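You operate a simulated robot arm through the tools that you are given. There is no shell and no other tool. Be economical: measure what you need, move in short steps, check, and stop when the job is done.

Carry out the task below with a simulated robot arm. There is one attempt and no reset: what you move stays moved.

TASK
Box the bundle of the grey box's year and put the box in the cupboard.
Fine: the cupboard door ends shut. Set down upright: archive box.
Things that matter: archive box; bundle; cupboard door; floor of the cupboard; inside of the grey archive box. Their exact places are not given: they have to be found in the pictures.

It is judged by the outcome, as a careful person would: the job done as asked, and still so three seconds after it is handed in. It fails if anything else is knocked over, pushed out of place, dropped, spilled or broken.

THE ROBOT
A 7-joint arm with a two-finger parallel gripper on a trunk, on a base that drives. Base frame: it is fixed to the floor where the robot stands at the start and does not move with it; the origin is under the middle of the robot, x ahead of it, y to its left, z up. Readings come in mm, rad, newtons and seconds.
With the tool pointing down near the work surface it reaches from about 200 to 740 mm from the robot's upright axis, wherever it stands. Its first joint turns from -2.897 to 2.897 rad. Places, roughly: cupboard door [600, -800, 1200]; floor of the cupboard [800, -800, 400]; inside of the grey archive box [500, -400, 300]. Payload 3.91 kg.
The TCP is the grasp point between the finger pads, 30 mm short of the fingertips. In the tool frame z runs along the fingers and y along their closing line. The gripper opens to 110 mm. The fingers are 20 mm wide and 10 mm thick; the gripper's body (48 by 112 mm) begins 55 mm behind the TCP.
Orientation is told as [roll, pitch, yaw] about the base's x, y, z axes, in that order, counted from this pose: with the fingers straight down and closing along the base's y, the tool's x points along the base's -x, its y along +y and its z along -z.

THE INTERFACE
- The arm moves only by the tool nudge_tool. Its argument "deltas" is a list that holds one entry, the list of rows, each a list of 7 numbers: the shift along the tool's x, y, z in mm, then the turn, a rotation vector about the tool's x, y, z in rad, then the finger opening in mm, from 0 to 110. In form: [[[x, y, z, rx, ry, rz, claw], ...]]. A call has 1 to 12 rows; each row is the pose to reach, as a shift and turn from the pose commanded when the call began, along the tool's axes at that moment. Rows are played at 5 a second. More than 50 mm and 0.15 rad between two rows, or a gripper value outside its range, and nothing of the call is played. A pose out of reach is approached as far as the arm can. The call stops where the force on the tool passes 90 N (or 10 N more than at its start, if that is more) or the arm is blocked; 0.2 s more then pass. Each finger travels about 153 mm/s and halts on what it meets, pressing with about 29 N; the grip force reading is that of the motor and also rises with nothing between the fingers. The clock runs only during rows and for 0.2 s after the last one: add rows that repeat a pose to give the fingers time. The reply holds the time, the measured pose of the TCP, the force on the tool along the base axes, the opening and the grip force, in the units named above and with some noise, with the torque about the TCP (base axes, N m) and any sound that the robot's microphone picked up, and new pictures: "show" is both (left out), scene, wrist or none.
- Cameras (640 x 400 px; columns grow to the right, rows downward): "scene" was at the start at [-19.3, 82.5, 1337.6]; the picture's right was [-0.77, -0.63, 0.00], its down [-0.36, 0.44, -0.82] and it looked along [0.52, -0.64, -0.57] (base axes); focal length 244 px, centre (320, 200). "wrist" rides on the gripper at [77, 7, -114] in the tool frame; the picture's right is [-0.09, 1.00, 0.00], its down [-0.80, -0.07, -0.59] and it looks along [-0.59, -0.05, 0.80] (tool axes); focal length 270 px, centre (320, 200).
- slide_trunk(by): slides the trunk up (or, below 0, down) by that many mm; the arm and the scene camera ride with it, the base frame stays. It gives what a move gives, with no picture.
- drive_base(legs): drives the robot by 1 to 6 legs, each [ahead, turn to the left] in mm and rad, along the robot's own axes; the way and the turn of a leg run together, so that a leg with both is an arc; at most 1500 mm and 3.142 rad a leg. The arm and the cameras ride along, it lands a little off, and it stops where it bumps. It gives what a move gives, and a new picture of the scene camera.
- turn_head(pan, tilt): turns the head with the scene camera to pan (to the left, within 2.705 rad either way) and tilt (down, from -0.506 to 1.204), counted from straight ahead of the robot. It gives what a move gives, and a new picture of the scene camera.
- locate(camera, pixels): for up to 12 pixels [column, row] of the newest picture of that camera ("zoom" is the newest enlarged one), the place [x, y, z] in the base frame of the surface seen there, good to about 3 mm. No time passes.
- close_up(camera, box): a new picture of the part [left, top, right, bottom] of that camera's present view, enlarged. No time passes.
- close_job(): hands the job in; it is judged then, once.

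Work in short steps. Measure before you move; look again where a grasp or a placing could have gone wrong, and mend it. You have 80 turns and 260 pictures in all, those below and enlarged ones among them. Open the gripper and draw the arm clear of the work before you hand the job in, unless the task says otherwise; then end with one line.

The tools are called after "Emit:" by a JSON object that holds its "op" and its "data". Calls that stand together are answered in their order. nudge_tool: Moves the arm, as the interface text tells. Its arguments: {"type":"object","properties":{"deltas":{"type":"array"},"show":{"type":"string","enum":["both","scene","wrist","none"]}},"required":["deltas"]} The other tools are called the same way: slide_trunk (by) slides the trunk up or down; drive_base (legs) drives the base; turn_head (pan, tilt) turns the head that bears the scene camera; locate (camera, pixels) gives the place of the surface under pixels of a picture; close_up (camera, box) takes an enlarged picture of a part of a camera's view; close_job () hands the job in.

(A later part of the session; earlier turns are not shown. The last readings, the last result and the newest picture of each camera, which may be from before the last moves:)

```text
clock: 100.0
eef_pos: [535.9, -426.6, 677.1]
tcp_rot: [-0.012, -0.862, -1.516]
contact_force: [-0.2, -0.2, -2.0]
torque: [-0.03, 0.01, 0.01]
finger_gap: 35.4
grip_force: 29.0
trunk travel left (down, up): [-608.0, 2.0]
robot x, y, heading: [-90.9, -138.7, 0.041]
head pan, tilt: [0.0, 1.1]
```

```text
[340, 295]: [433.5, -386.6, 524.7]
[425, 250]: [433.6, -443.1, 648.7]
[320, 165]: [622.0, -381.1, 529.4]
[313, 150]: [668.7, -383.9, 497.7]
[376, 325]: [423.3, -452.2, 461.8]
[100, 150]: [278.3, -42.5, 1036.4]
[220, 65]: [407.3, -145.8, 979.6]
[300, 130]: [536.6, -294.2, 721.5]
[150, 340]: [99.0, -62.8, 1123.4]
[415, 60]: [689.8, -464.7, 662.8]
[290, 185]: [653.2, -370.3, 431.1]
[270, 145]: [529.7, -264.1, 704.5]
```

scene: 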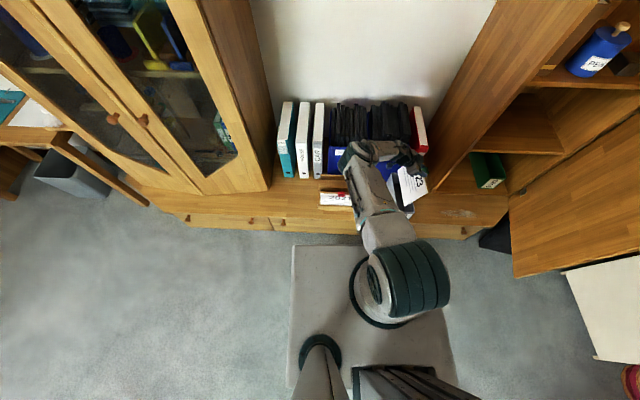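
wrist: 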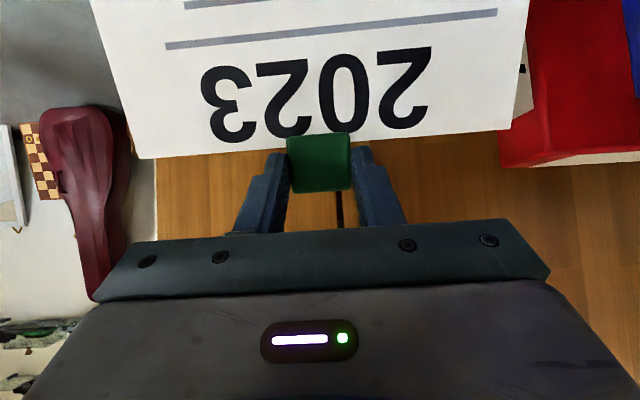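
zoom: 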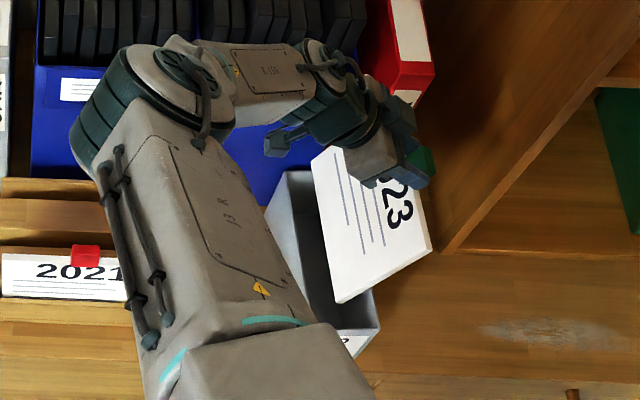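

Bundle ends at x 433–638 and its lower edge y≈−384, well centred in the box. I lower with the trunk 140 mm, then by nudges.

Emit:
{"op": "slide_trunk", "data": {"by": -140}}

Emit:
{"op": "close_up", "data": {"camera": "scene", "box": [350, 110, 450, 210]}}

```text
clock: 101.6
eef_pos: [535.8, -424.7, 536.5]
tcp_rot: [-0.012, -0.86, -1.516]
contact_force: [-1.3, -0.2, -1.9]
torque: [-0.01, 0.01, 0.01]
finger_gap: 35.6
grip_force: 29.1
trunk travel left (down, up): [-468.0, 142.0]
robot x, y, heading: [-91.6, -144.0, 0.043]
head pan, tilt: [0.0, 1.1]
```

```text
4.00 times, centred on (400, 160) of scene
```

zoom: 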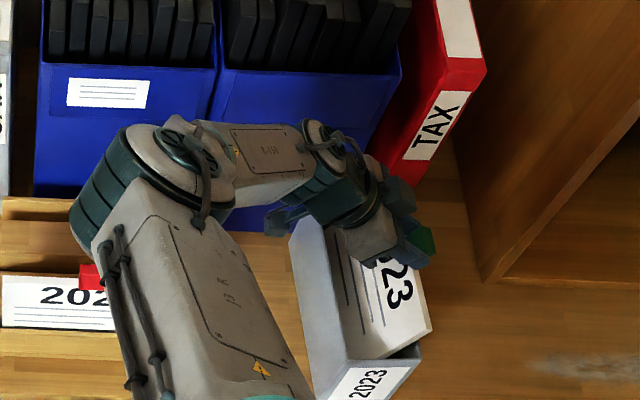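

It is inside the box. I lower the last ~18 mm watching the force.

Emit:
{"op": "nudge_tool", "data": {"deltas": [[[4, 0, 3.3, 0, 0, 0, 10], [8, 0, 6.5, 0, 0, 0, 10], [11, 0, 9.1, 0, 0, 0, 10], [13, 0, 11, 0, 0, 0, 10], [13, 0, 11, 0, 0, 0, 10]]]}}

```text
clock: 102.8
eef_pos: [534.8, -425.5, 518.8]
tcp_rot: [-0.013, -0.862, -1.515]
contact_force: [0.5, -0.4, -1.3]
torque: [-0.04, 0.02, 0.0]
finger_gap: 35.6
grip_force: 29.2
trunk travel left (down, up): [-468.0, 142.0]
robot x, y, heading: [-91.5, -137.9, 0.043]
head pan, tilt: [0.0, 1.1]
```

scene: 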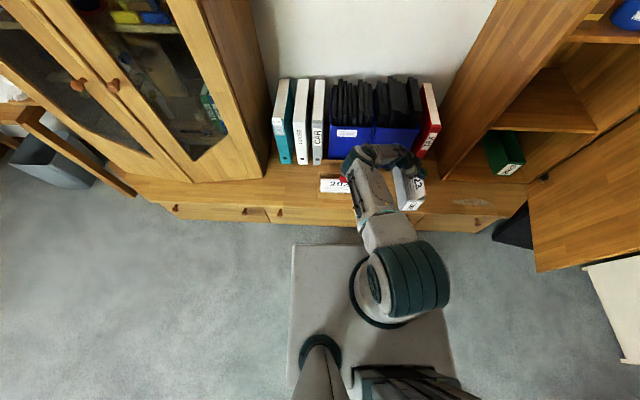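
wrist: 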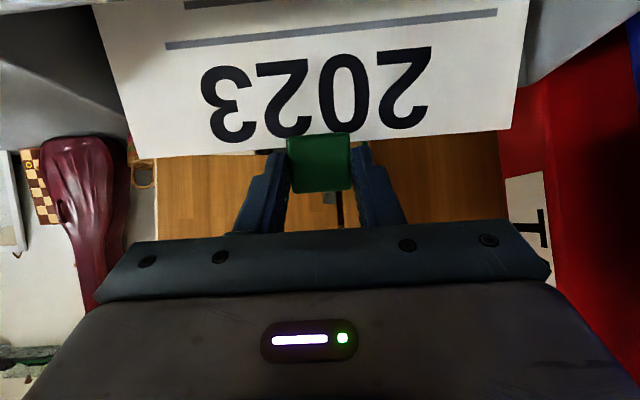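

No contact yet; I go on in 2 mm steps.

Emit:
{"op": "nudge_tool", "data": {"deltas": [[[1.5, 0, 1.3, 0, 0, 0, 10], [3, 0, 2.6, 0, 0, 0, 10], [4.5, 0, 3.9, 0, 0, 0, 10], [4.5, 0, 3.9, 0, 0, 0, 10]]], "show": "none"}}

```text
clock: 103.8
eef_pos: [536.1, -426.8, 515.3]
tcp_rot: [-0.01, -0.864, -1.517]
contact_force: [-3.3, -0.6, 12.0]
torque: [0.33, 0.02, -0.07]
finger_gap: 35.5
grip_force: 29.0
trunk travel left (down, up): [-468.0, 142.0]
robot x, y, heading: [-96.3, -142.5, 0.041]
head pan, tilt: [0.0, 1.1]
```

Bottom contact (12 N). I open and back the fingers out along their axis.

Emit:
{"op": "nudge_tool", "data": {"deltas": [[[0, 0, 0, 0, 0, 0, 42], [0, 0, 0, 0, 0, 0, 55], [0, 0, 0, 0, 0, 0, 70], [0, 0, -10, 0, 0, 0, 70], [0, 0, -30, 0, 0, 0, 70], [0, 0, -60, 0, 0, 0, 70], [0, 0, -100, 0, 0, 0, 70]]]}}

Emit:
{"op": "close_up", "data": {"camera": "scene", "box": [350, 120, 450, 220]}}

```text
clock: 105.4
eef_pos: [532.9, -346.3, 579.4]
tcp_rot: [-0.012, -0.863, -1.514]
contact_force: [0.3, 0.0, -0.3]
torque: [0.03, 0.0, 0.05]
finger_gap: 70.0
grip_force: 0.1
trunk travel left (down, up): [-468.0, 142.0]
robot x, y, heading: [-92.0, -140.3, 0.045]
head pan, tilt: [0.0, 1.1]
```

scene: 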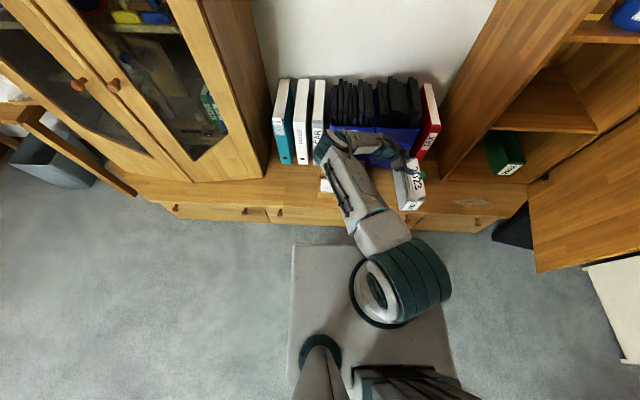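
wrist: 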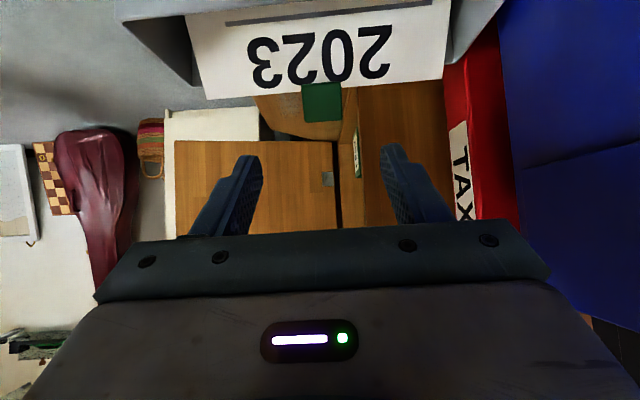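

```text
4.00 times, centred on (400, 170) of scene
```

zoom: 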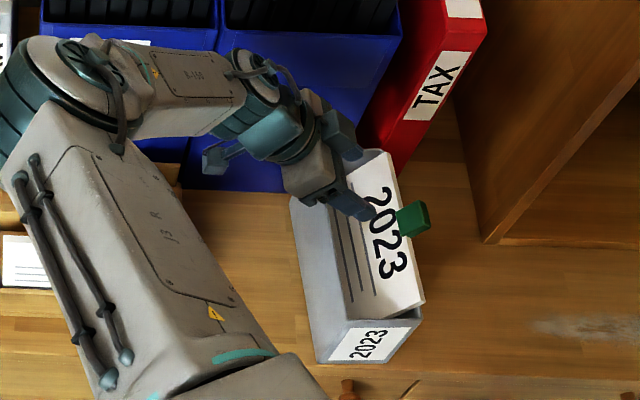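

The bundle rests inside the box, leaning on the rim. I raise the hand clear and bring the tool back to pointing straight down.

Emit:
{"op": "nudge_tool", "data": {"deltas": [[[-34, 0, -29, 0, 0, 0, 70], [-68, 0, -58, 0, 0, 0, 70], [-102, 0, -87, 0, 0, 0, 70], [-136, 0, -116, 0, 0, 0, 70], [-152, 0, -130, 0, 0.143, 0, 70], [-152, 0, -130, 0, 0.286, 0, 70], [-152, 0, -130, 0, 0.43, 0, 70], [-152, 0, -130, 0, 0.573, 0, 70], [-152, 0, -130, 0, 0.716, 0, 70], [-152, 0, -130, 0, 0.86, 0, 70]]], "show": "none"}}

Emit:
{"op": "nudge_tool", "data": {"deltas": [[[0, -15, 0, 0, 0, -0.138, 90], [0, -30, 0, 0, 0, -0.276, 90], [0, -45, 0, 0, 0, -0.414, 90], [0, -60, 0, 0, 0, -0.551, 90], [0, -75, 0, 0, 0, -0.689, 90], [0, -90, 0, 0, 0, -0.826, 90], [0, -105, 0, 0, 0, -0.964, 90], [0, -120, 0, 0, 0, -1.1, 90], [0, -135, 0, 0, 0, -1.24, 90], [0, -150, 0, 0, 0, -1.38, 90], [0, -150, 0, 0, 0, -1.515, 90]]]}}

```text
clock: 107.6
eef_pos: [533.4, -350.6, 778.8]
tcp_rot: [-0.007, -0.001, -1.525]
contact_force: [0.1, -0.2, 0.1]
torque: [0.02, -0.02, 0.01]
finger_gap: 69.9
grip_force: 0.0
trunk travel left (down, up): [-468.0, 142.0]
robot x, y, heading: [-90.7, -142.2, 0.043]
head pan, tilt: [0.0, 1.1]
```

```text
clock: 110.0
eef_pos: [384.0, -357.9, 780.5]
tcp_rot: [-0.003, 0.008, -0.009]
contact_force: [-0.9, 0.8, 0.2]
torque: [-0.01, 0.0, 0.02]
finger_gap: 90.0
grip_force: 0.0
trunk travel left (down, up): [-468.0, 142.0]
robot x, y, heading: [-93.0, -142.5, 0.043]
head pan, tilt: [0.0, 1.1]
```

scene: 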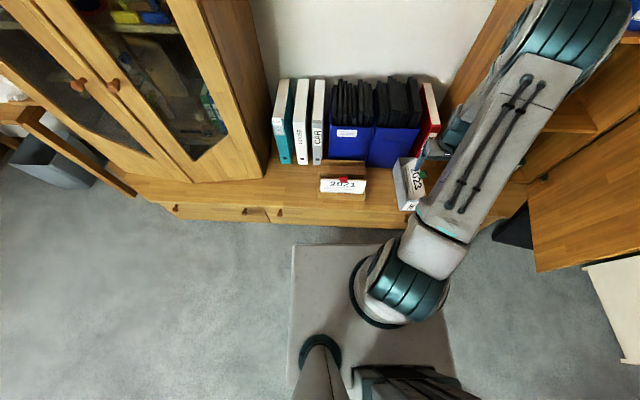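
wrist: 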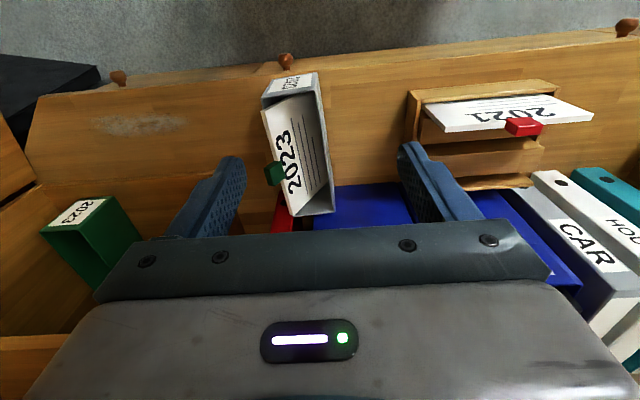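

Emit:
{"op": "locate", "data": {"camera": "scene", "pixels": [[600, 40], [625, 20], [560, 60], [520, 40], [440, 150]]}}

Emit:
{"op": "nudge_tool", "data": {"deltas": [[[30, 25, 0, 0, 0, 0, 90], [60, 50, 0, 0, 0, 0, 90], [90, 75, 0, 0, 0, 0, 90], [110, 100, 0, 0, 0, 0, 90]]], "show": "none"}}

```text
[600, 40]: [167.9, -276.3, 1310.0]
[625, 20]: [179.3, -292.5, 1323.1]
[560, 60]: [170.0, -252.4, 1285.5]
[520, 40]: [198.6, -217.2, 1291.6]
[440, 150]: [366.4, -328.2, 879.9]
```

```text
clock: 111.0
eef_pos: [273.0, -255.1, 781.8]
tcp_rot: [-0.004, 0.008, -0.009]
contact_force: [-0.1, 0.1, -0.2]
torque: [0.02, 0.02, 0.01]
finger_gap: 89.8
grip_force: 0.0
trunk travel left (down, up): [-468.0, 142.0]
robot x, y, heading: [-94.8, -139.6, 0.041]
head pan, tilt: [0.0, 1.1]
```

The arm is compact now. I drive back and over to stand between the box and the cupboard, at about y −560.

Emit:
{"op": "drive_base", "data": {"legs": [[-190, 0], [0, -1.612], [410, 0], [0, 1.571]]}}

Emit:
{"op": "turn_head", "data": {"pan": 0.15, "tilt": 0.85}}

```text
clock: 122.5
eef_pos: [92.3, -677.5, 782.6]
tcp_rot: [-0.002, 0.007, -0.016]
contact_force: [0.4, 0.0, 0.5]
torque: [-0.01, -0.01, 0.01]
finger_gap: 90.1
grip_force: 0.0
trunk travel left (down, up): [-468.0, 142.0]
robot x, y, heading: [-277.7, -560.7, 0.04]
head pan, tilt: [0.0, 1.1]
```

scene: 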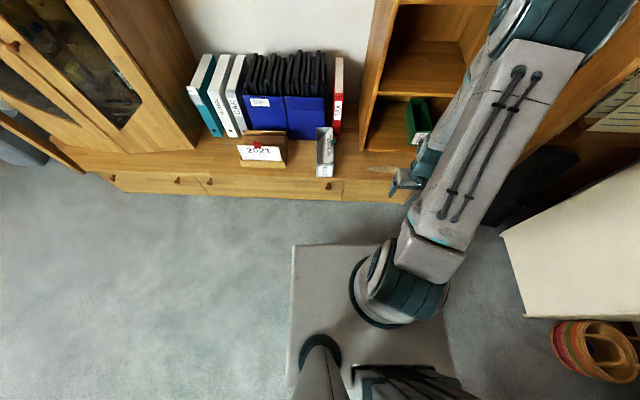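

```text
clock: 123.2
eef_pos: [92.6, -678.0, 781.5]
tcp_rot: [-0.004, 0.007, -0.015]
contact_force: [0.1, -1.6, 0.3]
torque: [-0.02, -0.01, -0.02]
finger_gap: 89.9
grip_force: 0.1
trunk travel left (down, up): [-468.0, 142.0]
robot x, y, heading: [-274.6, -560.0, 0.036]
head pan, tilt: [0.15, 0.85]
```

scene: 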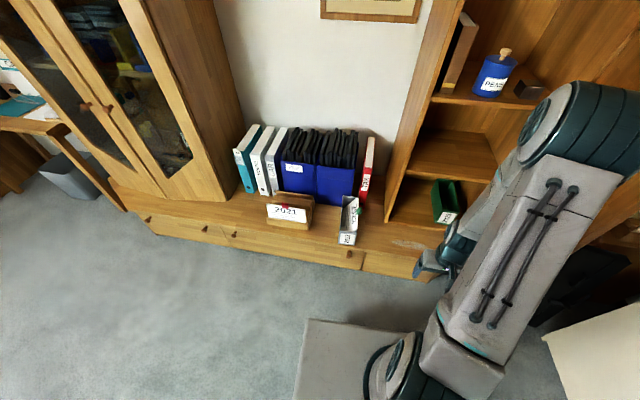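

I swing the hand left in line with the box and pitch it forward (0.92 rad), still high.

Emit:
{"op": "nudge_tool", "data": {"deltas": [[[0, 33, 0, 0, -0.115, 0, 110], [0, 67, 0, 0, -0.23, 0, 110], [0, 100, 0, 0, -0.345, 0, 110], [-10, 134, 0, 0, -0.46, 0, 110], [-20, 167, 0, 0, -0.575, 0, 110], [-30, 200, 0, 0, -0.69, 0, 110], [-40, 233, 0, 0, -0.805, 0, 110], [-50, 265, 0, 0, -0.92, 0, 110]]]}}

```text
clock: 125.0
eef_pos: [151.6, -408.2, 777.0]
tcp_rot: [-0.009, -0.915, -0.01]
contact_force: [0.4, -0.3, 0.1]
torque: [0.03, 0.0, 0.01]
finger_gap: 110.0
grip_force: 0.1
out of reach, approached as far as the arm can: row 2, 3, 4, 5, 6, 7, 8
trunk travel left (down, up): [-468.0, 142.0]
robot x, y, heading: [-271.9, -559.2, 0.038]
head pan, tilt: [0.15, 0.85]
```

scene: 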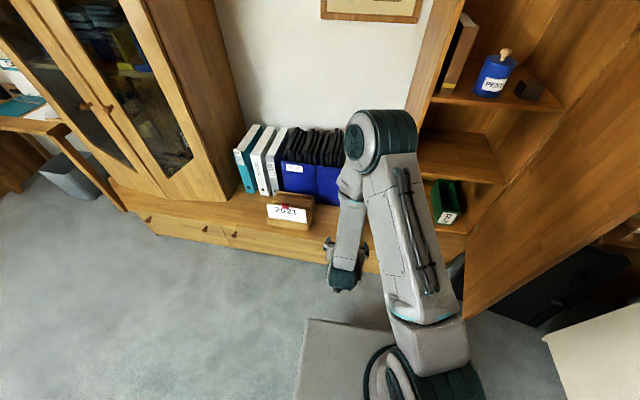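
wrist: 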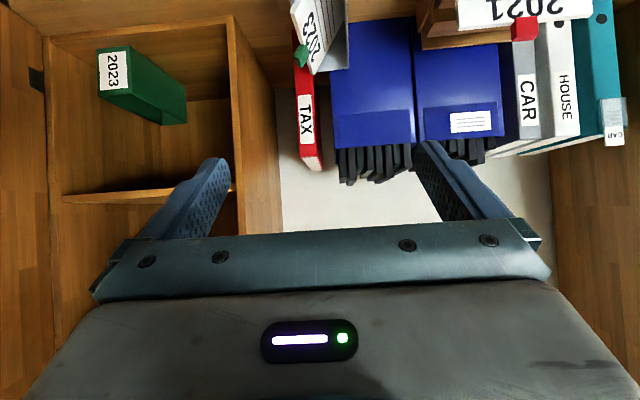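

Reached. I lower the trunk by 300 mm and drive forward 170 mm.

Emit:
{"op": "slide_trunk", "data": {"by": -300}}

Emit:
{"op": "drive_base", "data": {"legs": [[170, 0]]}}

Emit:
{"op": "close_up", "data": {"camera": "wrist", "box": [0, 0, 640, 400]}}

```text
clock: 128.0
eef_pos: [152.0, -408.5, 476.1]
tcp_rot: [-0.007, -0.911, -0.011]
contact_force: [0.5, 0.2, 0.5]
torque: [0.03, 0.01, 0.0]
finger_gap: 110.3
grip_force: 0.1
trunk travel left (down, up): [-168.0, 442.0]
robot x, y, heading: [-278.9, -562.2, 0.033]
head pan, tilt: [0.15, 0.85]
```

```text
clock: 129.5
eef_pos: [322.9, -402.1, 477.3]
tcp_rot: [-0.006, -0.913, -0.013]
contact_force: [0.8, 0.0, -1.0]
torque: [-0.01, -0.02, 0.02]
finger_gap: 109.8
grip_force: 0.0
trunk travel left (down, up): [-168.0, 442.0]
robot x, y, heading: [-104.1, -554.3, 0.034]
head pan, tilt: [0.15, 0.85]
```

scene: 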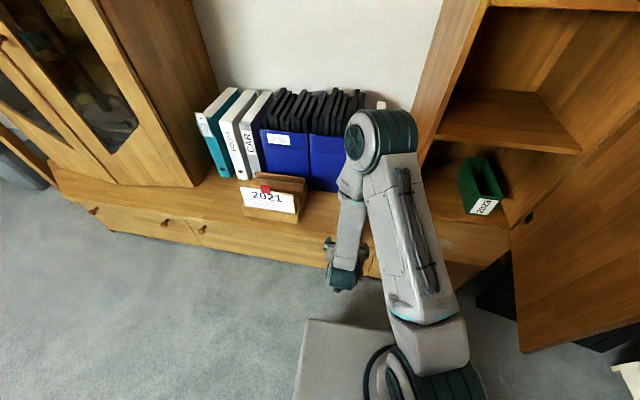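

```text
1.00 times, centred on (320, 200) of wrist
```

zoom: 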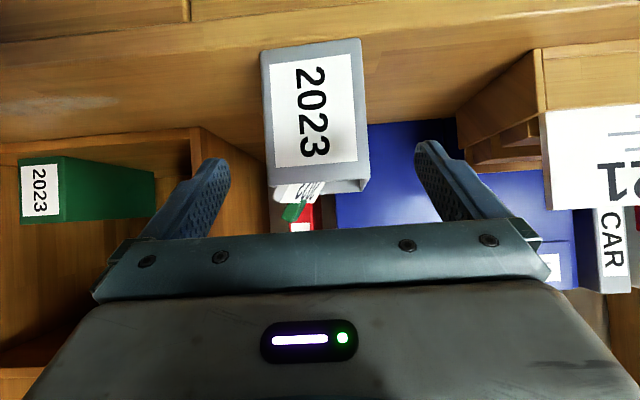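

The wrist sees the box's label end. I measure its corners and the bundle's near edge.

Emit:
{"op": "locate", "data": {"camera": "wrist", "pixels": [[266, 55], [358, 44], [276, 178], [362, 175], [310, 50], [320, 172], [264, 110], [361, 110], [285, 192], [320, 185], [345, 187], [367, 187]]}}

Emit:
{"op": "close_up", "data": {"camera": "wrist", "box": [240, 140, 400, 240]}}

```text
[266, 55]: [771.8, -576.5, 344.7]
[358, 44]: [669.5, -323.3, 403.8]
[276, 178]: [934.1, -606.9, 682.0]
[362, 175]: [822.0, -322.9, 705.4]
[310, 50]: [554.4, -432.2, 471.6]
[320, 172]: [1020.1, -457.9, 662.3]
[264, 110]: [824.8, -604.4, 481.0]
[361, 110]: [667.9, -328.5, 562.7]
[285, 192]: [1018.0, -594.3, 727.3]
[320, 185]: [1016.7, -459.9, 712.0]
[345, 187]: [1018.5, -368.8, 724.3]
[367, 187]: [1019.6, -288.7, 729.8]
```

```text
4.00 times, centred on (320, 190) of wrist
```

zoom: 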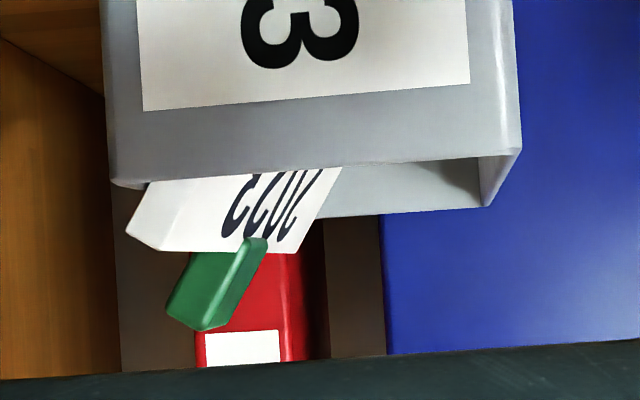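

Emit:
{"op": "close_up", "data": {"camera": "wrist", "box": [240, 20, 400, 220]}}

Emit:
{"op": "locate", "data": {"camera": "zoom", "pixels": [[210, 75], [400, 55], [220, 200], [415, 200], [230, 325], [410, 325], [320, 330], [240, 350], [320, 60], [240, 370], [330, 365], [412, 335]]}}

```text
2.00 times, centred on (320, 120) of wrist
```

zoom: 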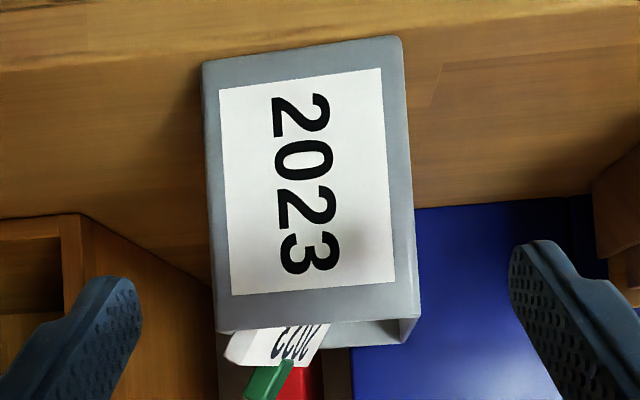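

```text
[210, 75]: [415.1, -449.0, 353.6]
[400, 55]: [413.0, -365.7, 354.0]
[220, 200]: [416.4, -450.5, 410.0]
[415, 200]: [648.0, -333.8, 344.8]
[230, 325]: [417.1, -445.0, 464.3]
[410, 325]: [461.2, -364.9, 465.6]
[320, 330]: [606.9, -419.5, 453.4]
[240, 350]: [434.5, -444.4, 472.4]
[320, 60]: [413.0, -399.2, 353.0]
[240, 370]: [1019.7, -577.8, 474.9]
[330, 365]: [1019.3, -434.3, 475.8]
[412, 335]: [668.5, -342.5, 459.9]
```

Box end: x≈415, y −450..−365, z 346–465. I line up height and yaw, just in front of it.

Emit:
{"op": "nudge_tool", "data": {"deltas": [[[14, -2, 24, -0.027, 0, -0.02, 110], [29, -4, 47.6, -0.053, 0, -0.041, 110], [29, -4, 47.6, -0.053, 0, -0.041, 110]]], "show": "wrist"}}

```text
clock: 130.3
eef_pos: [341.7, -408.8, 423.7]
tcp_rot: [-0.006, -0.913, 0.054]
contact_force: [-0.1, -0.6, -0.2]
torque: [-0.04, 0.01, 0.02]
finger_gap: 110.0
grip_force: 0.1
trunk travel left (down, up): [-168.0, 442.0]
robot x, y, heading: [-103.3, -554.1, 0.034]
head pan, tilt: [0.15, 0.85]
```

wrist: 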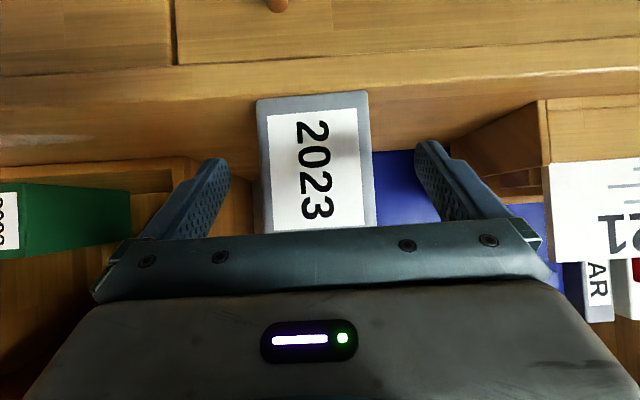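

Centred. I advance along the box axis to straddle its end walls, checking the force.

Emit:
{"op": "nudge_tool", "data": {"deltas": [[[-15.9, -0.7, 20.6, 0, 0, 0, 110], [-31.7, -1.4, 41.1, 0, 0, 0, 110], [-47.6, -2.1, 61.7, 0, 0, 0, 110], [-62.9, -2.8, 81.5, 0, 0, 0, 110]]]}}

Emit:
{"op": "close_up", "data": {"camera": "wrist", "box": [160, 80, 480, 280]}}

```text
clock: 131.3
eef_pos: [445.6, -404.0, 424.1]
tcp_rot: [-0.006, -0.91, 0.057]
contact_force: [-0.5, 0.2, 0.1]
torque: [0.01, -0.04, 0.0]
finger_gap: 110.1
grip_force: 0.1
trunk travel left (down, up): [-168.0, 442.0]
robot x, y, heading: [-105.9, -553.7, 0.035]
head pan, tilt: [0.15, 0.85]
```

scene: 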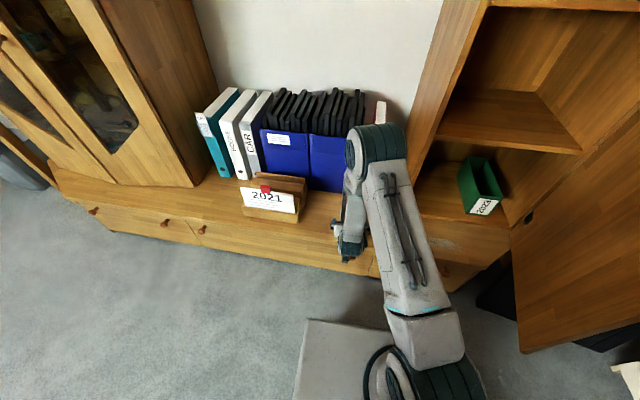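
wrist: 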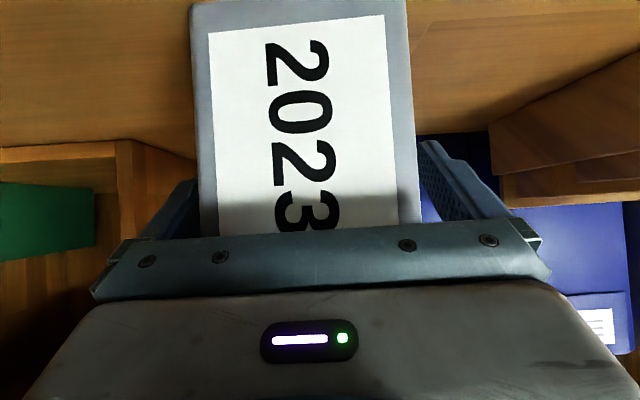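

```text
2.00 times, centred on (320, 180) of wrist
```

zoom: 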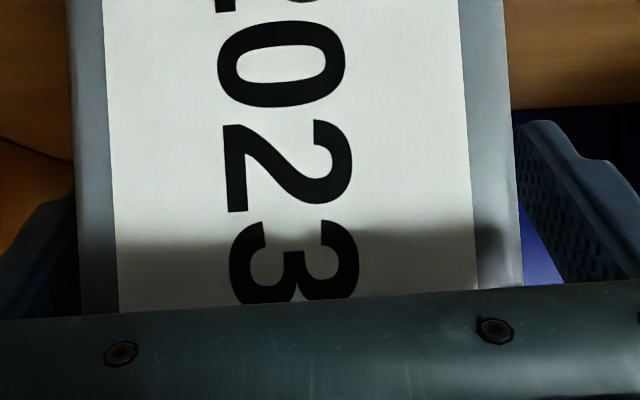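

Both fingers flank the box. I close gently.

Emit:
{"op": "nudge_tool", "data": {"deltas": [[[0, -2, 0, 0, 0, 0, 100], [0, -2, 0, 0, 0, 0, 92], [0, -2, 0, 0, 0, 0, 70], [0, -2, 0, 0, 0, 0, 60], [0, -2, 0, 0, 0, 0, 60]]], "show": "wrist"}}

```text
clock: 132.5
eef_pos: [445.6, -407.5, 422.8]
tcp_rot: [-0.007, -0.911, 0.053]
contact_force: [-1.0, -1.3, -0.1]
torque: [0.2, 0.15, 0.08]
finger_gap: 90.0
grip_force: 29.2
trunk travel left (down, up): [-168.0, 442.0]
robot x, y, heading: [-104.3, -555.9, 0.036]
head pan, tilt: [0.15, 0.85]
```

wrist: 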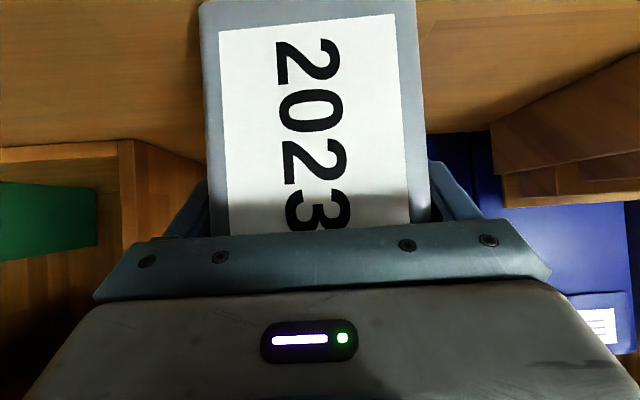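

Held at 90 mm. I lift 20 mm slowly and check the tilt.

Emit:
{"op": "nudge_tool", "data": {"deltas": [[[-2.4, 0, -1.8, 0, 0, 0, 60], [-4.7, 0, -3.7, 0, 0, 0, 60], [-7.9, 0, -6.1, 0, 0, 0, 60], [-11.9, 0, -9.2, 0, 0, 0, 60], [-15.8, 0, -12.2, 0, 0, 0, 60], [-15.8, 0, -12.2, 0, 0, 0, 60]]]}}

Emit:
{"op": "turn_head", "data": {"pan": 0.5, "tilt": 0.9}}

```text
clock: 133.9
eef_pos: [446.0, -407.0, 442.6]
tcp_rot: [-0.007, -0.911, 0.056]
contact_force: [-0.5, 0.2, -6.8]
torque: [-0.01, 0.63, -0.01]
finger_gap: 90.0
grip_force: 29.1
trunk travel left (down, up): [-168.0, 442.0]
robot x, y, heading: [-103.0, -554.8, 0.038]
head pan, tilt: [0.15, 0.85]
```

scene: 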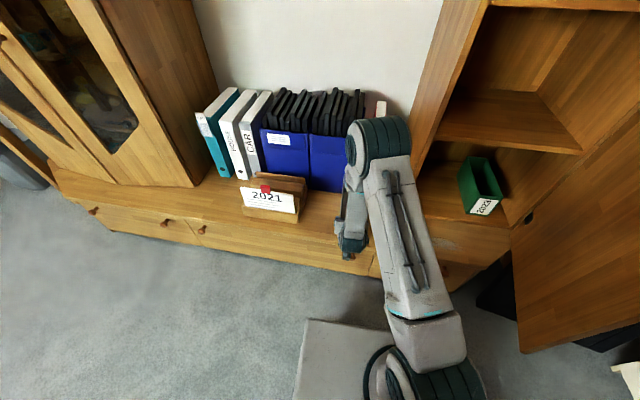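
wrist: 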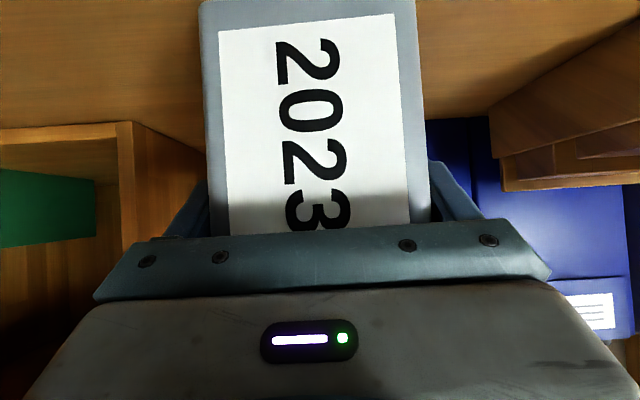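

```text
clock: 134.7
eef_pos: [445.6, -405.6, 445.4]
tcp_rot: [-0.007, -0.91, 0.055]
contact_force: [-0.2, 0.3, -6.5]
torque: [-0.02, 0.62, -0.01]
finger_gap: 89.8
grip_force: 28.7
trunk travel left (down, up): [-168.0, 442.0]
robot x, y, heading: [-106.1, -552.7, 0.034]
head pan, tilt: [0.499, 0.901]
```

scene: 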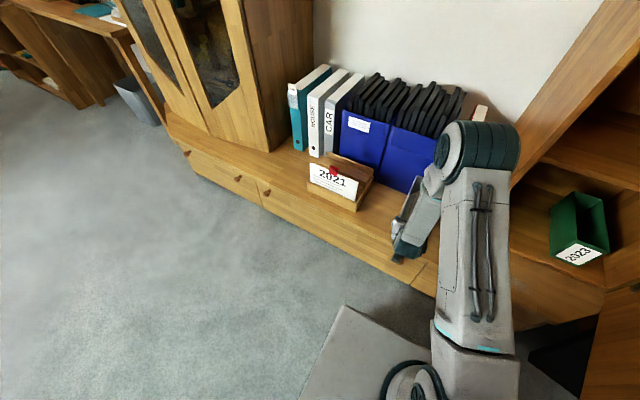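

The box is held firmly (6.6 N, view unchanged). I raise 40 mm with the trunk and back off 150 mm.

Emit:
{"op": "slide_trunk", "data": {"by": 40}}

Emit:
{"op": "drive_base", "data": {"legs": [[-75, 0], [-75, 0]]}}

Emit:
{"op": "turn_head", "data": {"pan": -0.1, "tilt": 0.8}}

```text
clock: 135.6
eef_pos: [445.0, -406.8, 483.1]
tcp_rot: [-0.006, -0.91, 0.056]
contact_force: [-0.8, 0.4, -7.4]
torque: [0.0, 0.64, 0.03]
finger_gap: 90.2
grip_force: 28.9
trunk travel left (down, up): [-208.0, 402.0]
robot x, y, heading: [-107.3, -553.6, 0.035]
head pan, tilt: [0.499, 0.901]
```

```text
clock: 137.2
eef_pos: [296.8, -411.1, 482.9]
tcp_rot: [-0.008, -0.912, 0.057]
contact_force: [-1.2, -0.5, -7.0]
torque: [0.01, 0.65, -0.01]
finger_gap: 90.1
grip_force: 29.1
trunk travel left (down, up): [-208.0, 402.0]
robot x, y, heading: [-251.6, -558.2, 0.037]
head pan, tilt: [0.499, 0.901]
```

scene: 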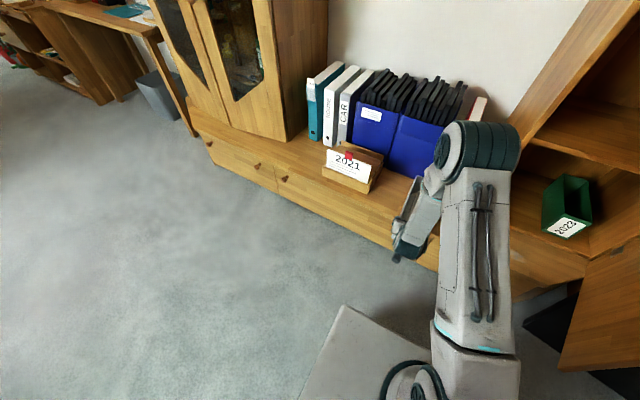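

```text
clock: 138.2
eef_pos: [296.0, -411.5, 483.7]
tcp_rot: [-0.006, -0.912, 0.053]
contact_force: [-0.2, 0.8, -6.8]
torque: [-0.02, 0.68, 0.0]
finger_gap: 89.9
grip_force: 28.8
trunk travel left (down, up): [-208.0, 402.0]
robot x, y, heading: [-255.6, -563.5, 0.035]
head pan, tilt: [-0.099, 0.799]
```

scene: 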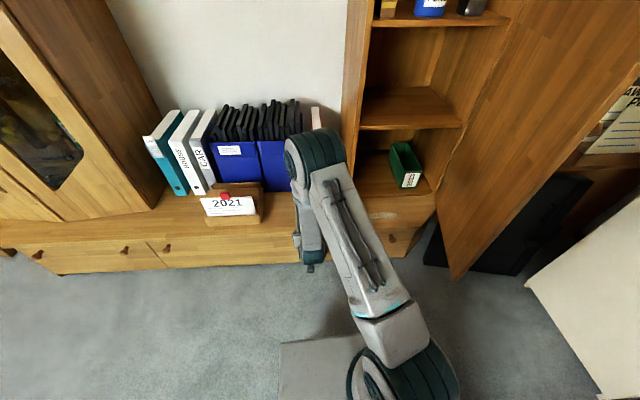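

Still firm. I carry the box sideways to the right, slowly, in front of the cupboard opening.

Emit:
{"op": "nudge_tool", "data": {"deltas": [[[0.3, -8, -0.4, 0.001, 0, 0.001, 60], [0.8, -24, -1, 0.003, 0, 0.002, 60], [1.4, -42, -1.8, 0.005, 0, 0.004, 60], [2, -60, -2.6, 0.007, 0, 0.006, 60], [2.6, -78, -3.4, 0.01, 0, 0.008, 60], [3.2, -96, -4.2, 0.012, 0, 0.01, 60], [3.8, -114, -5, 0.014, 0, 0.011, 60], [4.4, -132, -5.8, 0.016, 0, 0.013, 60], [5, -150, -6.6, 0.018, 0, 0.014, 60], [5.6, -168, -7.4, 0.02, 0, 0.016, 60], [6, -180, -7.9, 0.022, 0, 0.017, 60]]]}}

```text
clock: 140.6
eef_pos: [294.4, -592.1, 484.4]
tcp_rot: [-0.008, -0.912, 0.029]
contact_force: [-0.2, -0.4, -7.9]
torque: [0.02, 0.63, 0.02]
finger_gap: 89.9
grip_force: 29.1
trunk travel left (down, up): [-208.0, 402.0]
robot x, y, heading: [-250.1, -562.7, 0.036]
head pan, tilt: [-0.099, 0.799]
```

scene: 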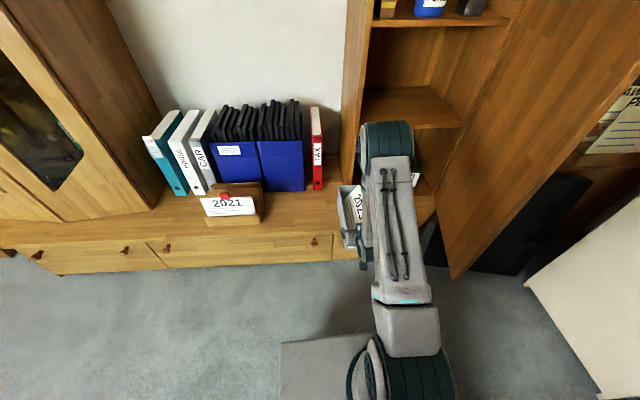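
wrist: 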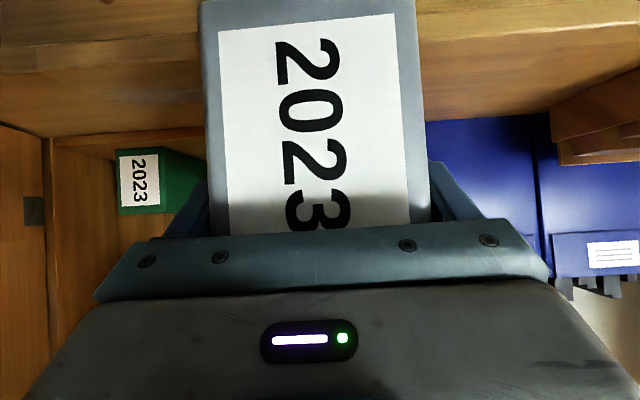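

Half way, all steady. I check where the elbow is relative to the shelves before continuing.

Emit:
{"op": "locate", "data": {"camera": "scene", "pixels": [[388, 125], [388, 145], [410, 150], [365, 165], [370, 220], [395, 170], [400, 290], [365, 128], [410, 110], [375, 30], [430, 100]]}}

```text
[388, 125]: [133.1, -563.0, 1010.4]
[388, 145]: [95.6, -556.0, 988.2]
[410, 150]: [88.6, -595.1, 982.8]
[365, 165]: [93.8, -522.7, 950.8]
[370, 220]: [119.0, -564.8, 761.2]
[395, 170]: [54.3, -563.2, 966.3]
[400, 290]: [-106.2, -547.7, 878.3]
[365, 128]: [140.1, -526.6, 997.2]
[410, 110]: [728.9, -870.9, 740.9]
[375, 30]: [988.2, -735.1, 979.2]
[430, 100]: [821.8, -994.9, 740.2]
```

The elbow is at x≈135, well back. I carry on the other 180 mm.

Emit:
{"op": "nudge_tool", "data": {"deltas": [[[0.2, -8, -0.2, 0.001, 0, 0.001, 60], [0.4, -24, -0.5, 0.003, 0, 0.002, 60], [0.7, -42, -0.9, 0.005, 0, 0.004, 60], [1, -60, -1.3, 0.007, 0, 0.006, 60], [1.3, -78, -1.7, 0.01, 0, 0.008, 60], [1.6, -96, -2.1, 0.012, 0, 0.01, 60], [1.9, -114, -2.5, 0.014, 0, 0.011, 60], [2.2, -132, -2.9, 0.016, 0, 0.013, 60], [2.5, -150, -3.3, 0.018, 0, 0.014, 60], [2.8, -166, -3.6, 0.02, 0, 0.016, 60], [3, -172, -3.9, 0.022, 0, 0.017, 60]]]}}

```text
clock: 143.0
eef_pos: [293.0, -764.8, 484.6]
tcp_rot: [-0.008, -0.91, -0.001]
contact_force: [0.2, 0.9, -6.5]
torque: [0.03, 0.66, -0.01]
finger_gap: 89.9
grip_force: 28.6
trunk travel left (down, up): [-208.0, 402.0]
robot x, y, heading: [-253.4, -560.4, 0.039]
head pan, tilt: [-0.099, 0.799]
```

scene: 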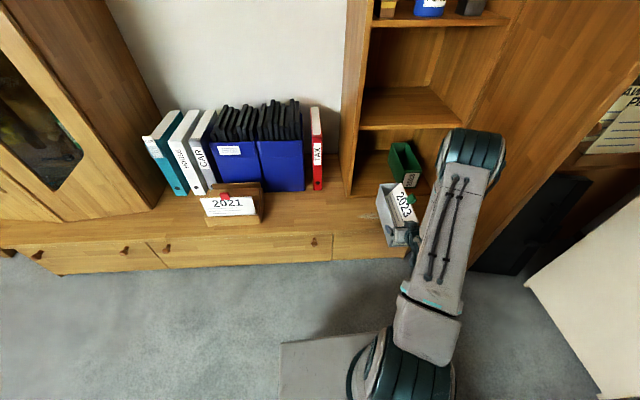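
wrist: 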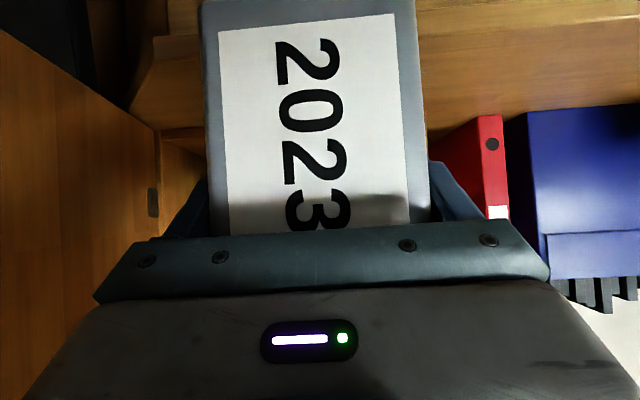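

Emit:
{"op": "locate", "data": {"camera": "scene", "pixels": [[475, 135], [500, 150], [498, 175], [450, 150], [400, 205], [410, 225], [378, 215], [398, 186], [410, 178], [385, 240]]}}

Emit:
{"op": "close_up", "data": {"camera": "scene", "box": [350, 120, 510, 260]}}

```text
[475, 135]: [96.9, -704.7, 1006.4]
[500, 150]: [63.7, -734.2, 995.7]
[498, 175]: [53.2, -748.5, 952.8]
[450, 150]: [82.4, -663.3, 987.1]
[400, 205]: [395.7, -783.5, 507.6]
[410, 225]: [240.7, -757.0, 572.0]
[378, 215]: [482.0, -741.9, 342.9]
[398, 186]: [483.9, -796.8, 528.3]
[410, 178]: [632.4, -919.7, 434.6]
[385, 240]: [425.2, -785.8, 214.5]
```

```text
2.86 times, centred on (430, 190) of scene
```

zoom: 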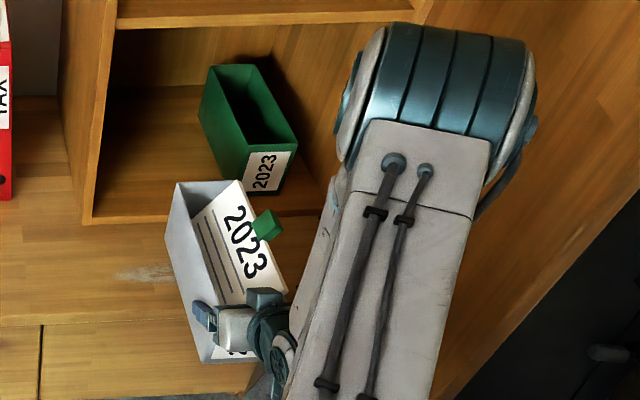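

Clear of the door. The box bottom is ≈44 mm above the cupboard floor; I drive in 230 mm and look.

Emit:
{"op": "drive_base", "data": {"legs": [[120, 0], [110, 0]]}}

Emit:
{"op": "turn_head", "data": {"pan": -0.25, "tilt": 0.9}}

Emit:
{"op": "close_up", "data": {"camera": "scene", "box": [260, 60, 460, 220]}}

```text
clock: 145.1
eef_pos: [525.0, -758.7, 484.6]
tcp_rot: [-0.007, -0.913, -0.004]
contact_force: [-0.5, 0.8, -6.7]
torque: [0.04, 0.63, 0.03]
finger_gap: 89.8
grip_force: 28.8
trunk travel left (down, up): [-208.0, 402.0]
robot x, y, heading: [-23.3, -551.7, 0.03]
head pan, tilt: [-0.099, 0.799]
```

scene: 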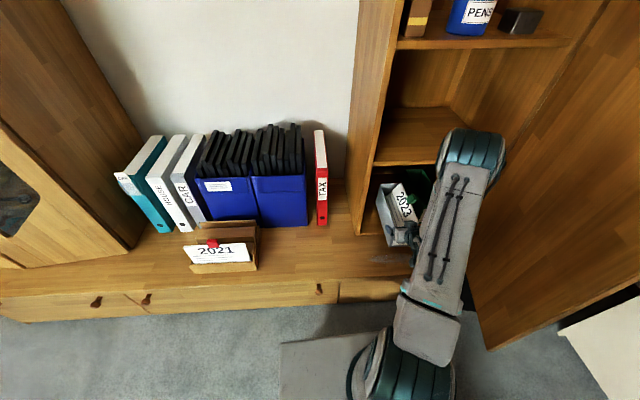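

```text
clock: 145.8
eef_pos: [523.8, -759.0, 485.0]
tcp_rot: [-0.005, -0.91, -0.003]
contact_force: [0.1, 0.2, -7.4]
torque: [0.0, 0.64, 0.0]
finger_gap: 89.6
grip_force: 28.7
trunk travel left (down, up): [-208.0, 402.0]
robot x, y, heading: [-21.3, -556.2, 0.039]
head pan, tilt: [-0.25, 0.901]
```

scene: 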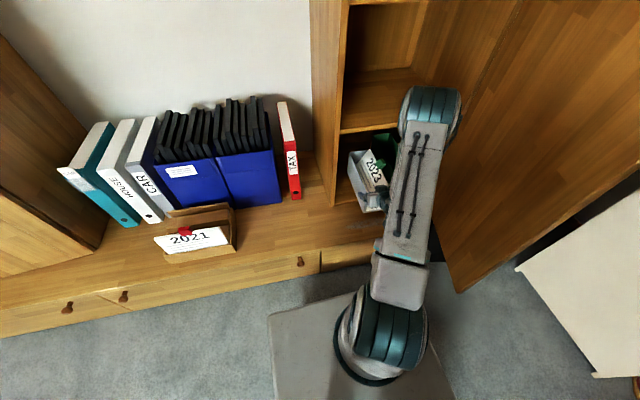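

```text
2.50 times, centred on (360, 140) of scene
```

zoom: 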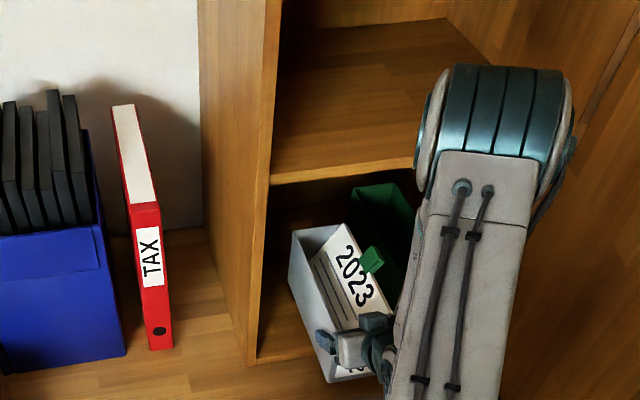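

It enters cleanly, left of the green box. I extend the arm the remaining 126 mm slowly.

Emit:
{"op": "nudge_tool", "data": {"deltas": [[[-5, 0, 6.5, 0, 0, 0, 60], [-15, 0, 19.5, 0, 0, 0, 60], [-26, 0, 33.5, 0, 0, 0, 60], [-37, 0, 47.5, 0, 0, 0, 60], [-48, 0, 61.5, 0, 0, 0, 60], [-59, 0, 76, 0, 0, 0, 60], [-70, 0, 90, 0, 0, 0, 60], [-77, 0, 99.5, 0, 0, 0, 60]]]}}

Emit:
{"op": "close_up", "data": {"camera": "scene", "box": [260, 60, 460, 220]}}

```text
clock: 147.6
eef_pos: [649.8, -759.2, 484.2]
tcp_rot: [-0.004, -0.911, -0.003]
contact_force: [-0.1, 0.4, -7.1]
torque: [0.02, 0.64, 0.03]
finger_gap: 89.9
grip_force: 28.9
trunk travel left (down, up): [-208.0, 402.0]
robot x, y, heading: [-21.7, -549.8, 0.034]
head pan, tilt: [-0.25, 0.901]
```

scene: 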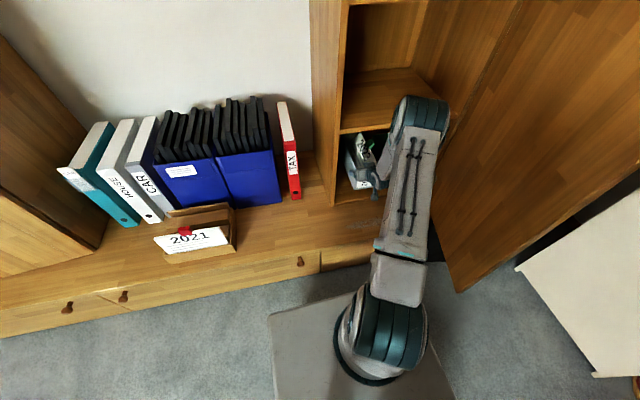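
wrist: 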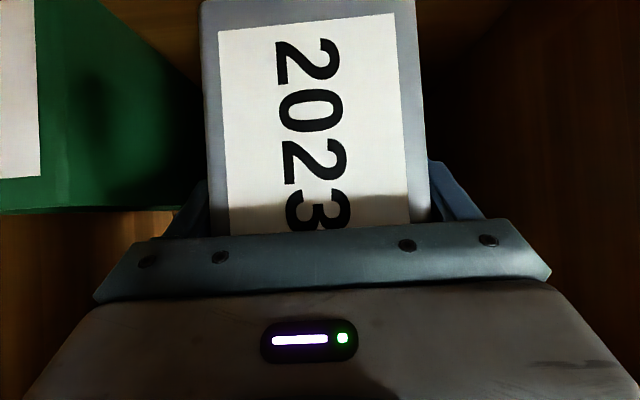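

```text
2.50 times, centred on (360, 140) of scene
5 turns are left
```

zoom: 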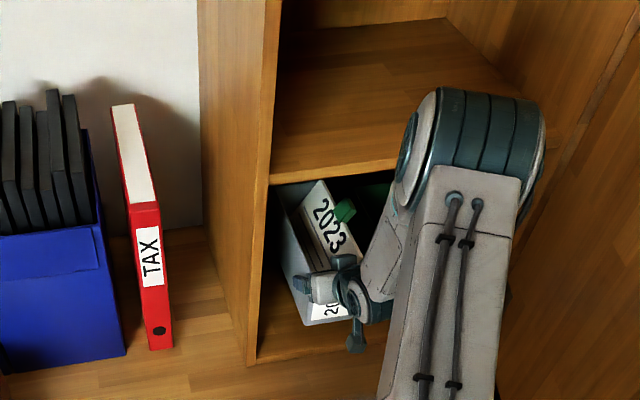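

The box is inside the cupboard (near end ≈619). With few turns left I chain: lower onto the floor, release, draw the fingers straight back, reverse the base and raise the trunk.

Emit:
{"op": "slide_trunk", "data": {"by": -36}}

Emit:
{"op": "nudge_tool", "data": {"deltas": [[[3, 0, 2.3, 0, 0, 0, 60], [6, 0, 4.6, 0, 0, 0, 60], [8.5, 0, 6.5, 0, 0, 0, 60], [8.5, 0, 6.5, 0, 0, 0, 60], [8.5, 0, 6.5, 0, 0, 0, 94], [8.5, 0, 6.5, 0, 0, 0, 104], [8.5, 0, 6.5, 0, 0, 0, 110], [21, 0, -10, 0, 0, 0, 110], [34, 0, -26.5, 0, 0, 0, 110], [59, 0, -60, 0, 0, 0, 110], [85, 0, -93, 0, 0, 0, 110]]]}}

Emit:
{"op": "drive_base", "data": {"legs": [[-140, 0], [-140, 0]]}}

Emit:
{"op": "slide_trunk", "data": {"by": 250}}

Emit:
{"op": "turn_head", "data": {"pan": -0.4, "tilt": 0.7}}

```text
clock: 148.4
eef_pos: [650.5, -759.5, 448.5]
tcp_rot: [-0.007, -0.912, -0.003]
contact_force: [0.4, 0.4, -6.4]
torque: [-0.01, 0.63, -0.01]
finger_gap: 89.9
grip_force: 30.0
trunk travel left (down, up): [-172.0, 438.0]
robot x, y, heading: [-20.9, -550.8, 0.033]
head pan, tilt: [-0.25, 0.901]
```

```text
clock: 150.8
eef_pos: [523.8, -759.3, 437.3]
tcp_rot: [-0.008, -0.91, -0.003]
contact_force: [0.1, 0.6, 0.3]
torque: [-0.03, -0.01, 0.01]
finger_gap: 110.1
grip_force: 0.0
trunk travel left (down, up): [-172.0, 438.0]
robot x, y, heading: [-20.6, -552.2, 0.035]
head pan, tilt: [-0.25, 0.901]
```

scene: 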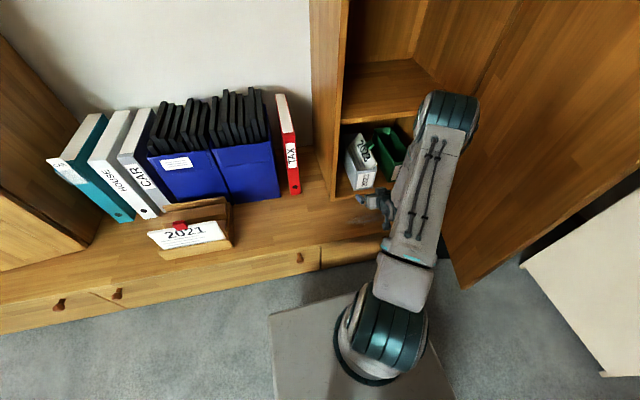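
wrist: 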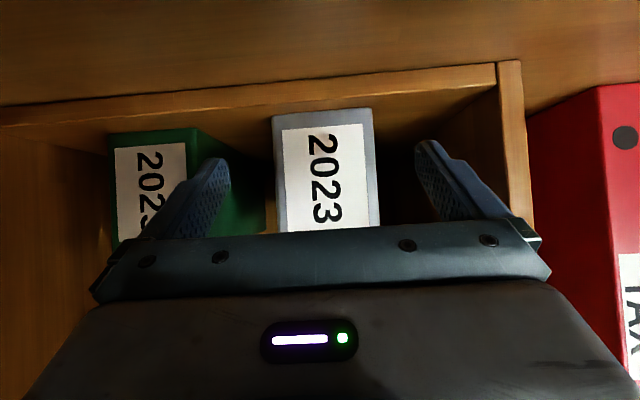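

```text
clock: 153.0
eef_pos: [240.2, -765.9, 438.2]
tcp_rot: [-0.007, -0.91, 0.002]
contact_force: [0.8, -0.6, 0.2]
torque: [-0.03, 0.03, 0.03]
finger_gap: 109.8
grip_force: 0.1
trunk travel left (down, up): [-172.0, 438.0]
robot x, y, heading: [-306.3, -562.1, 0.036]
head pan, tilt: [-0.25, 0.901]
```

scene: 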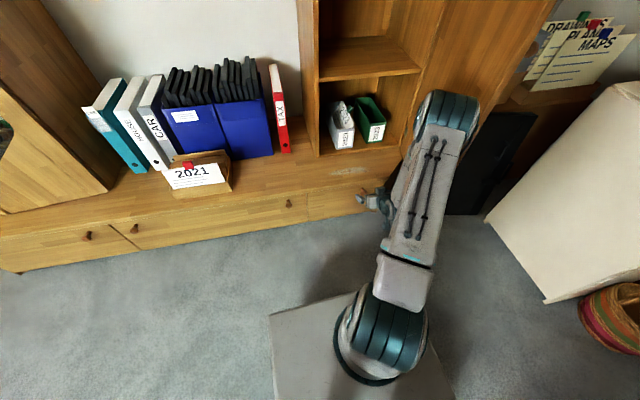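

```text
clock: 155.6
eef_pos: [240.3, -766.3, 687.5]
tcp_rot: [-0.005, -0.912, 0.003]
contact_force: [-0.4, -0.1, -0.5]
torque: [0.02, 0.01, -0.03]
finger_gap: 109.9
grip_force: 0.0
trunk travel left (down, up): [-422.0, 188.0]
robot x, y, heading: [-305.5, -560.5, 0.037]
head pan, tilt: [-0.25, 0.901]
```

```text
clock: 156.3
eef_pos: [240.2, -765.4, 687.5]
tcp_rot: [-0.007, -0.909, 0.002]
contact_force: [0.2, 0.1, 0.0]
torque: [0.02, -0.01, -0.02]
finger_gap: 109.8
grip_force: 0.0
trunk travel left (down, up): [-422.0, 188.0]
robot x, y, heading: [-304.4, -560.9, 0.042]
head pan, tilt: [-0.4, 0.7]
4 turns are left
```

scene: 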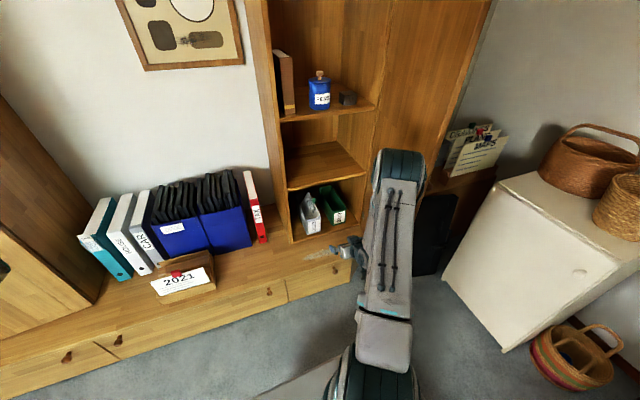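

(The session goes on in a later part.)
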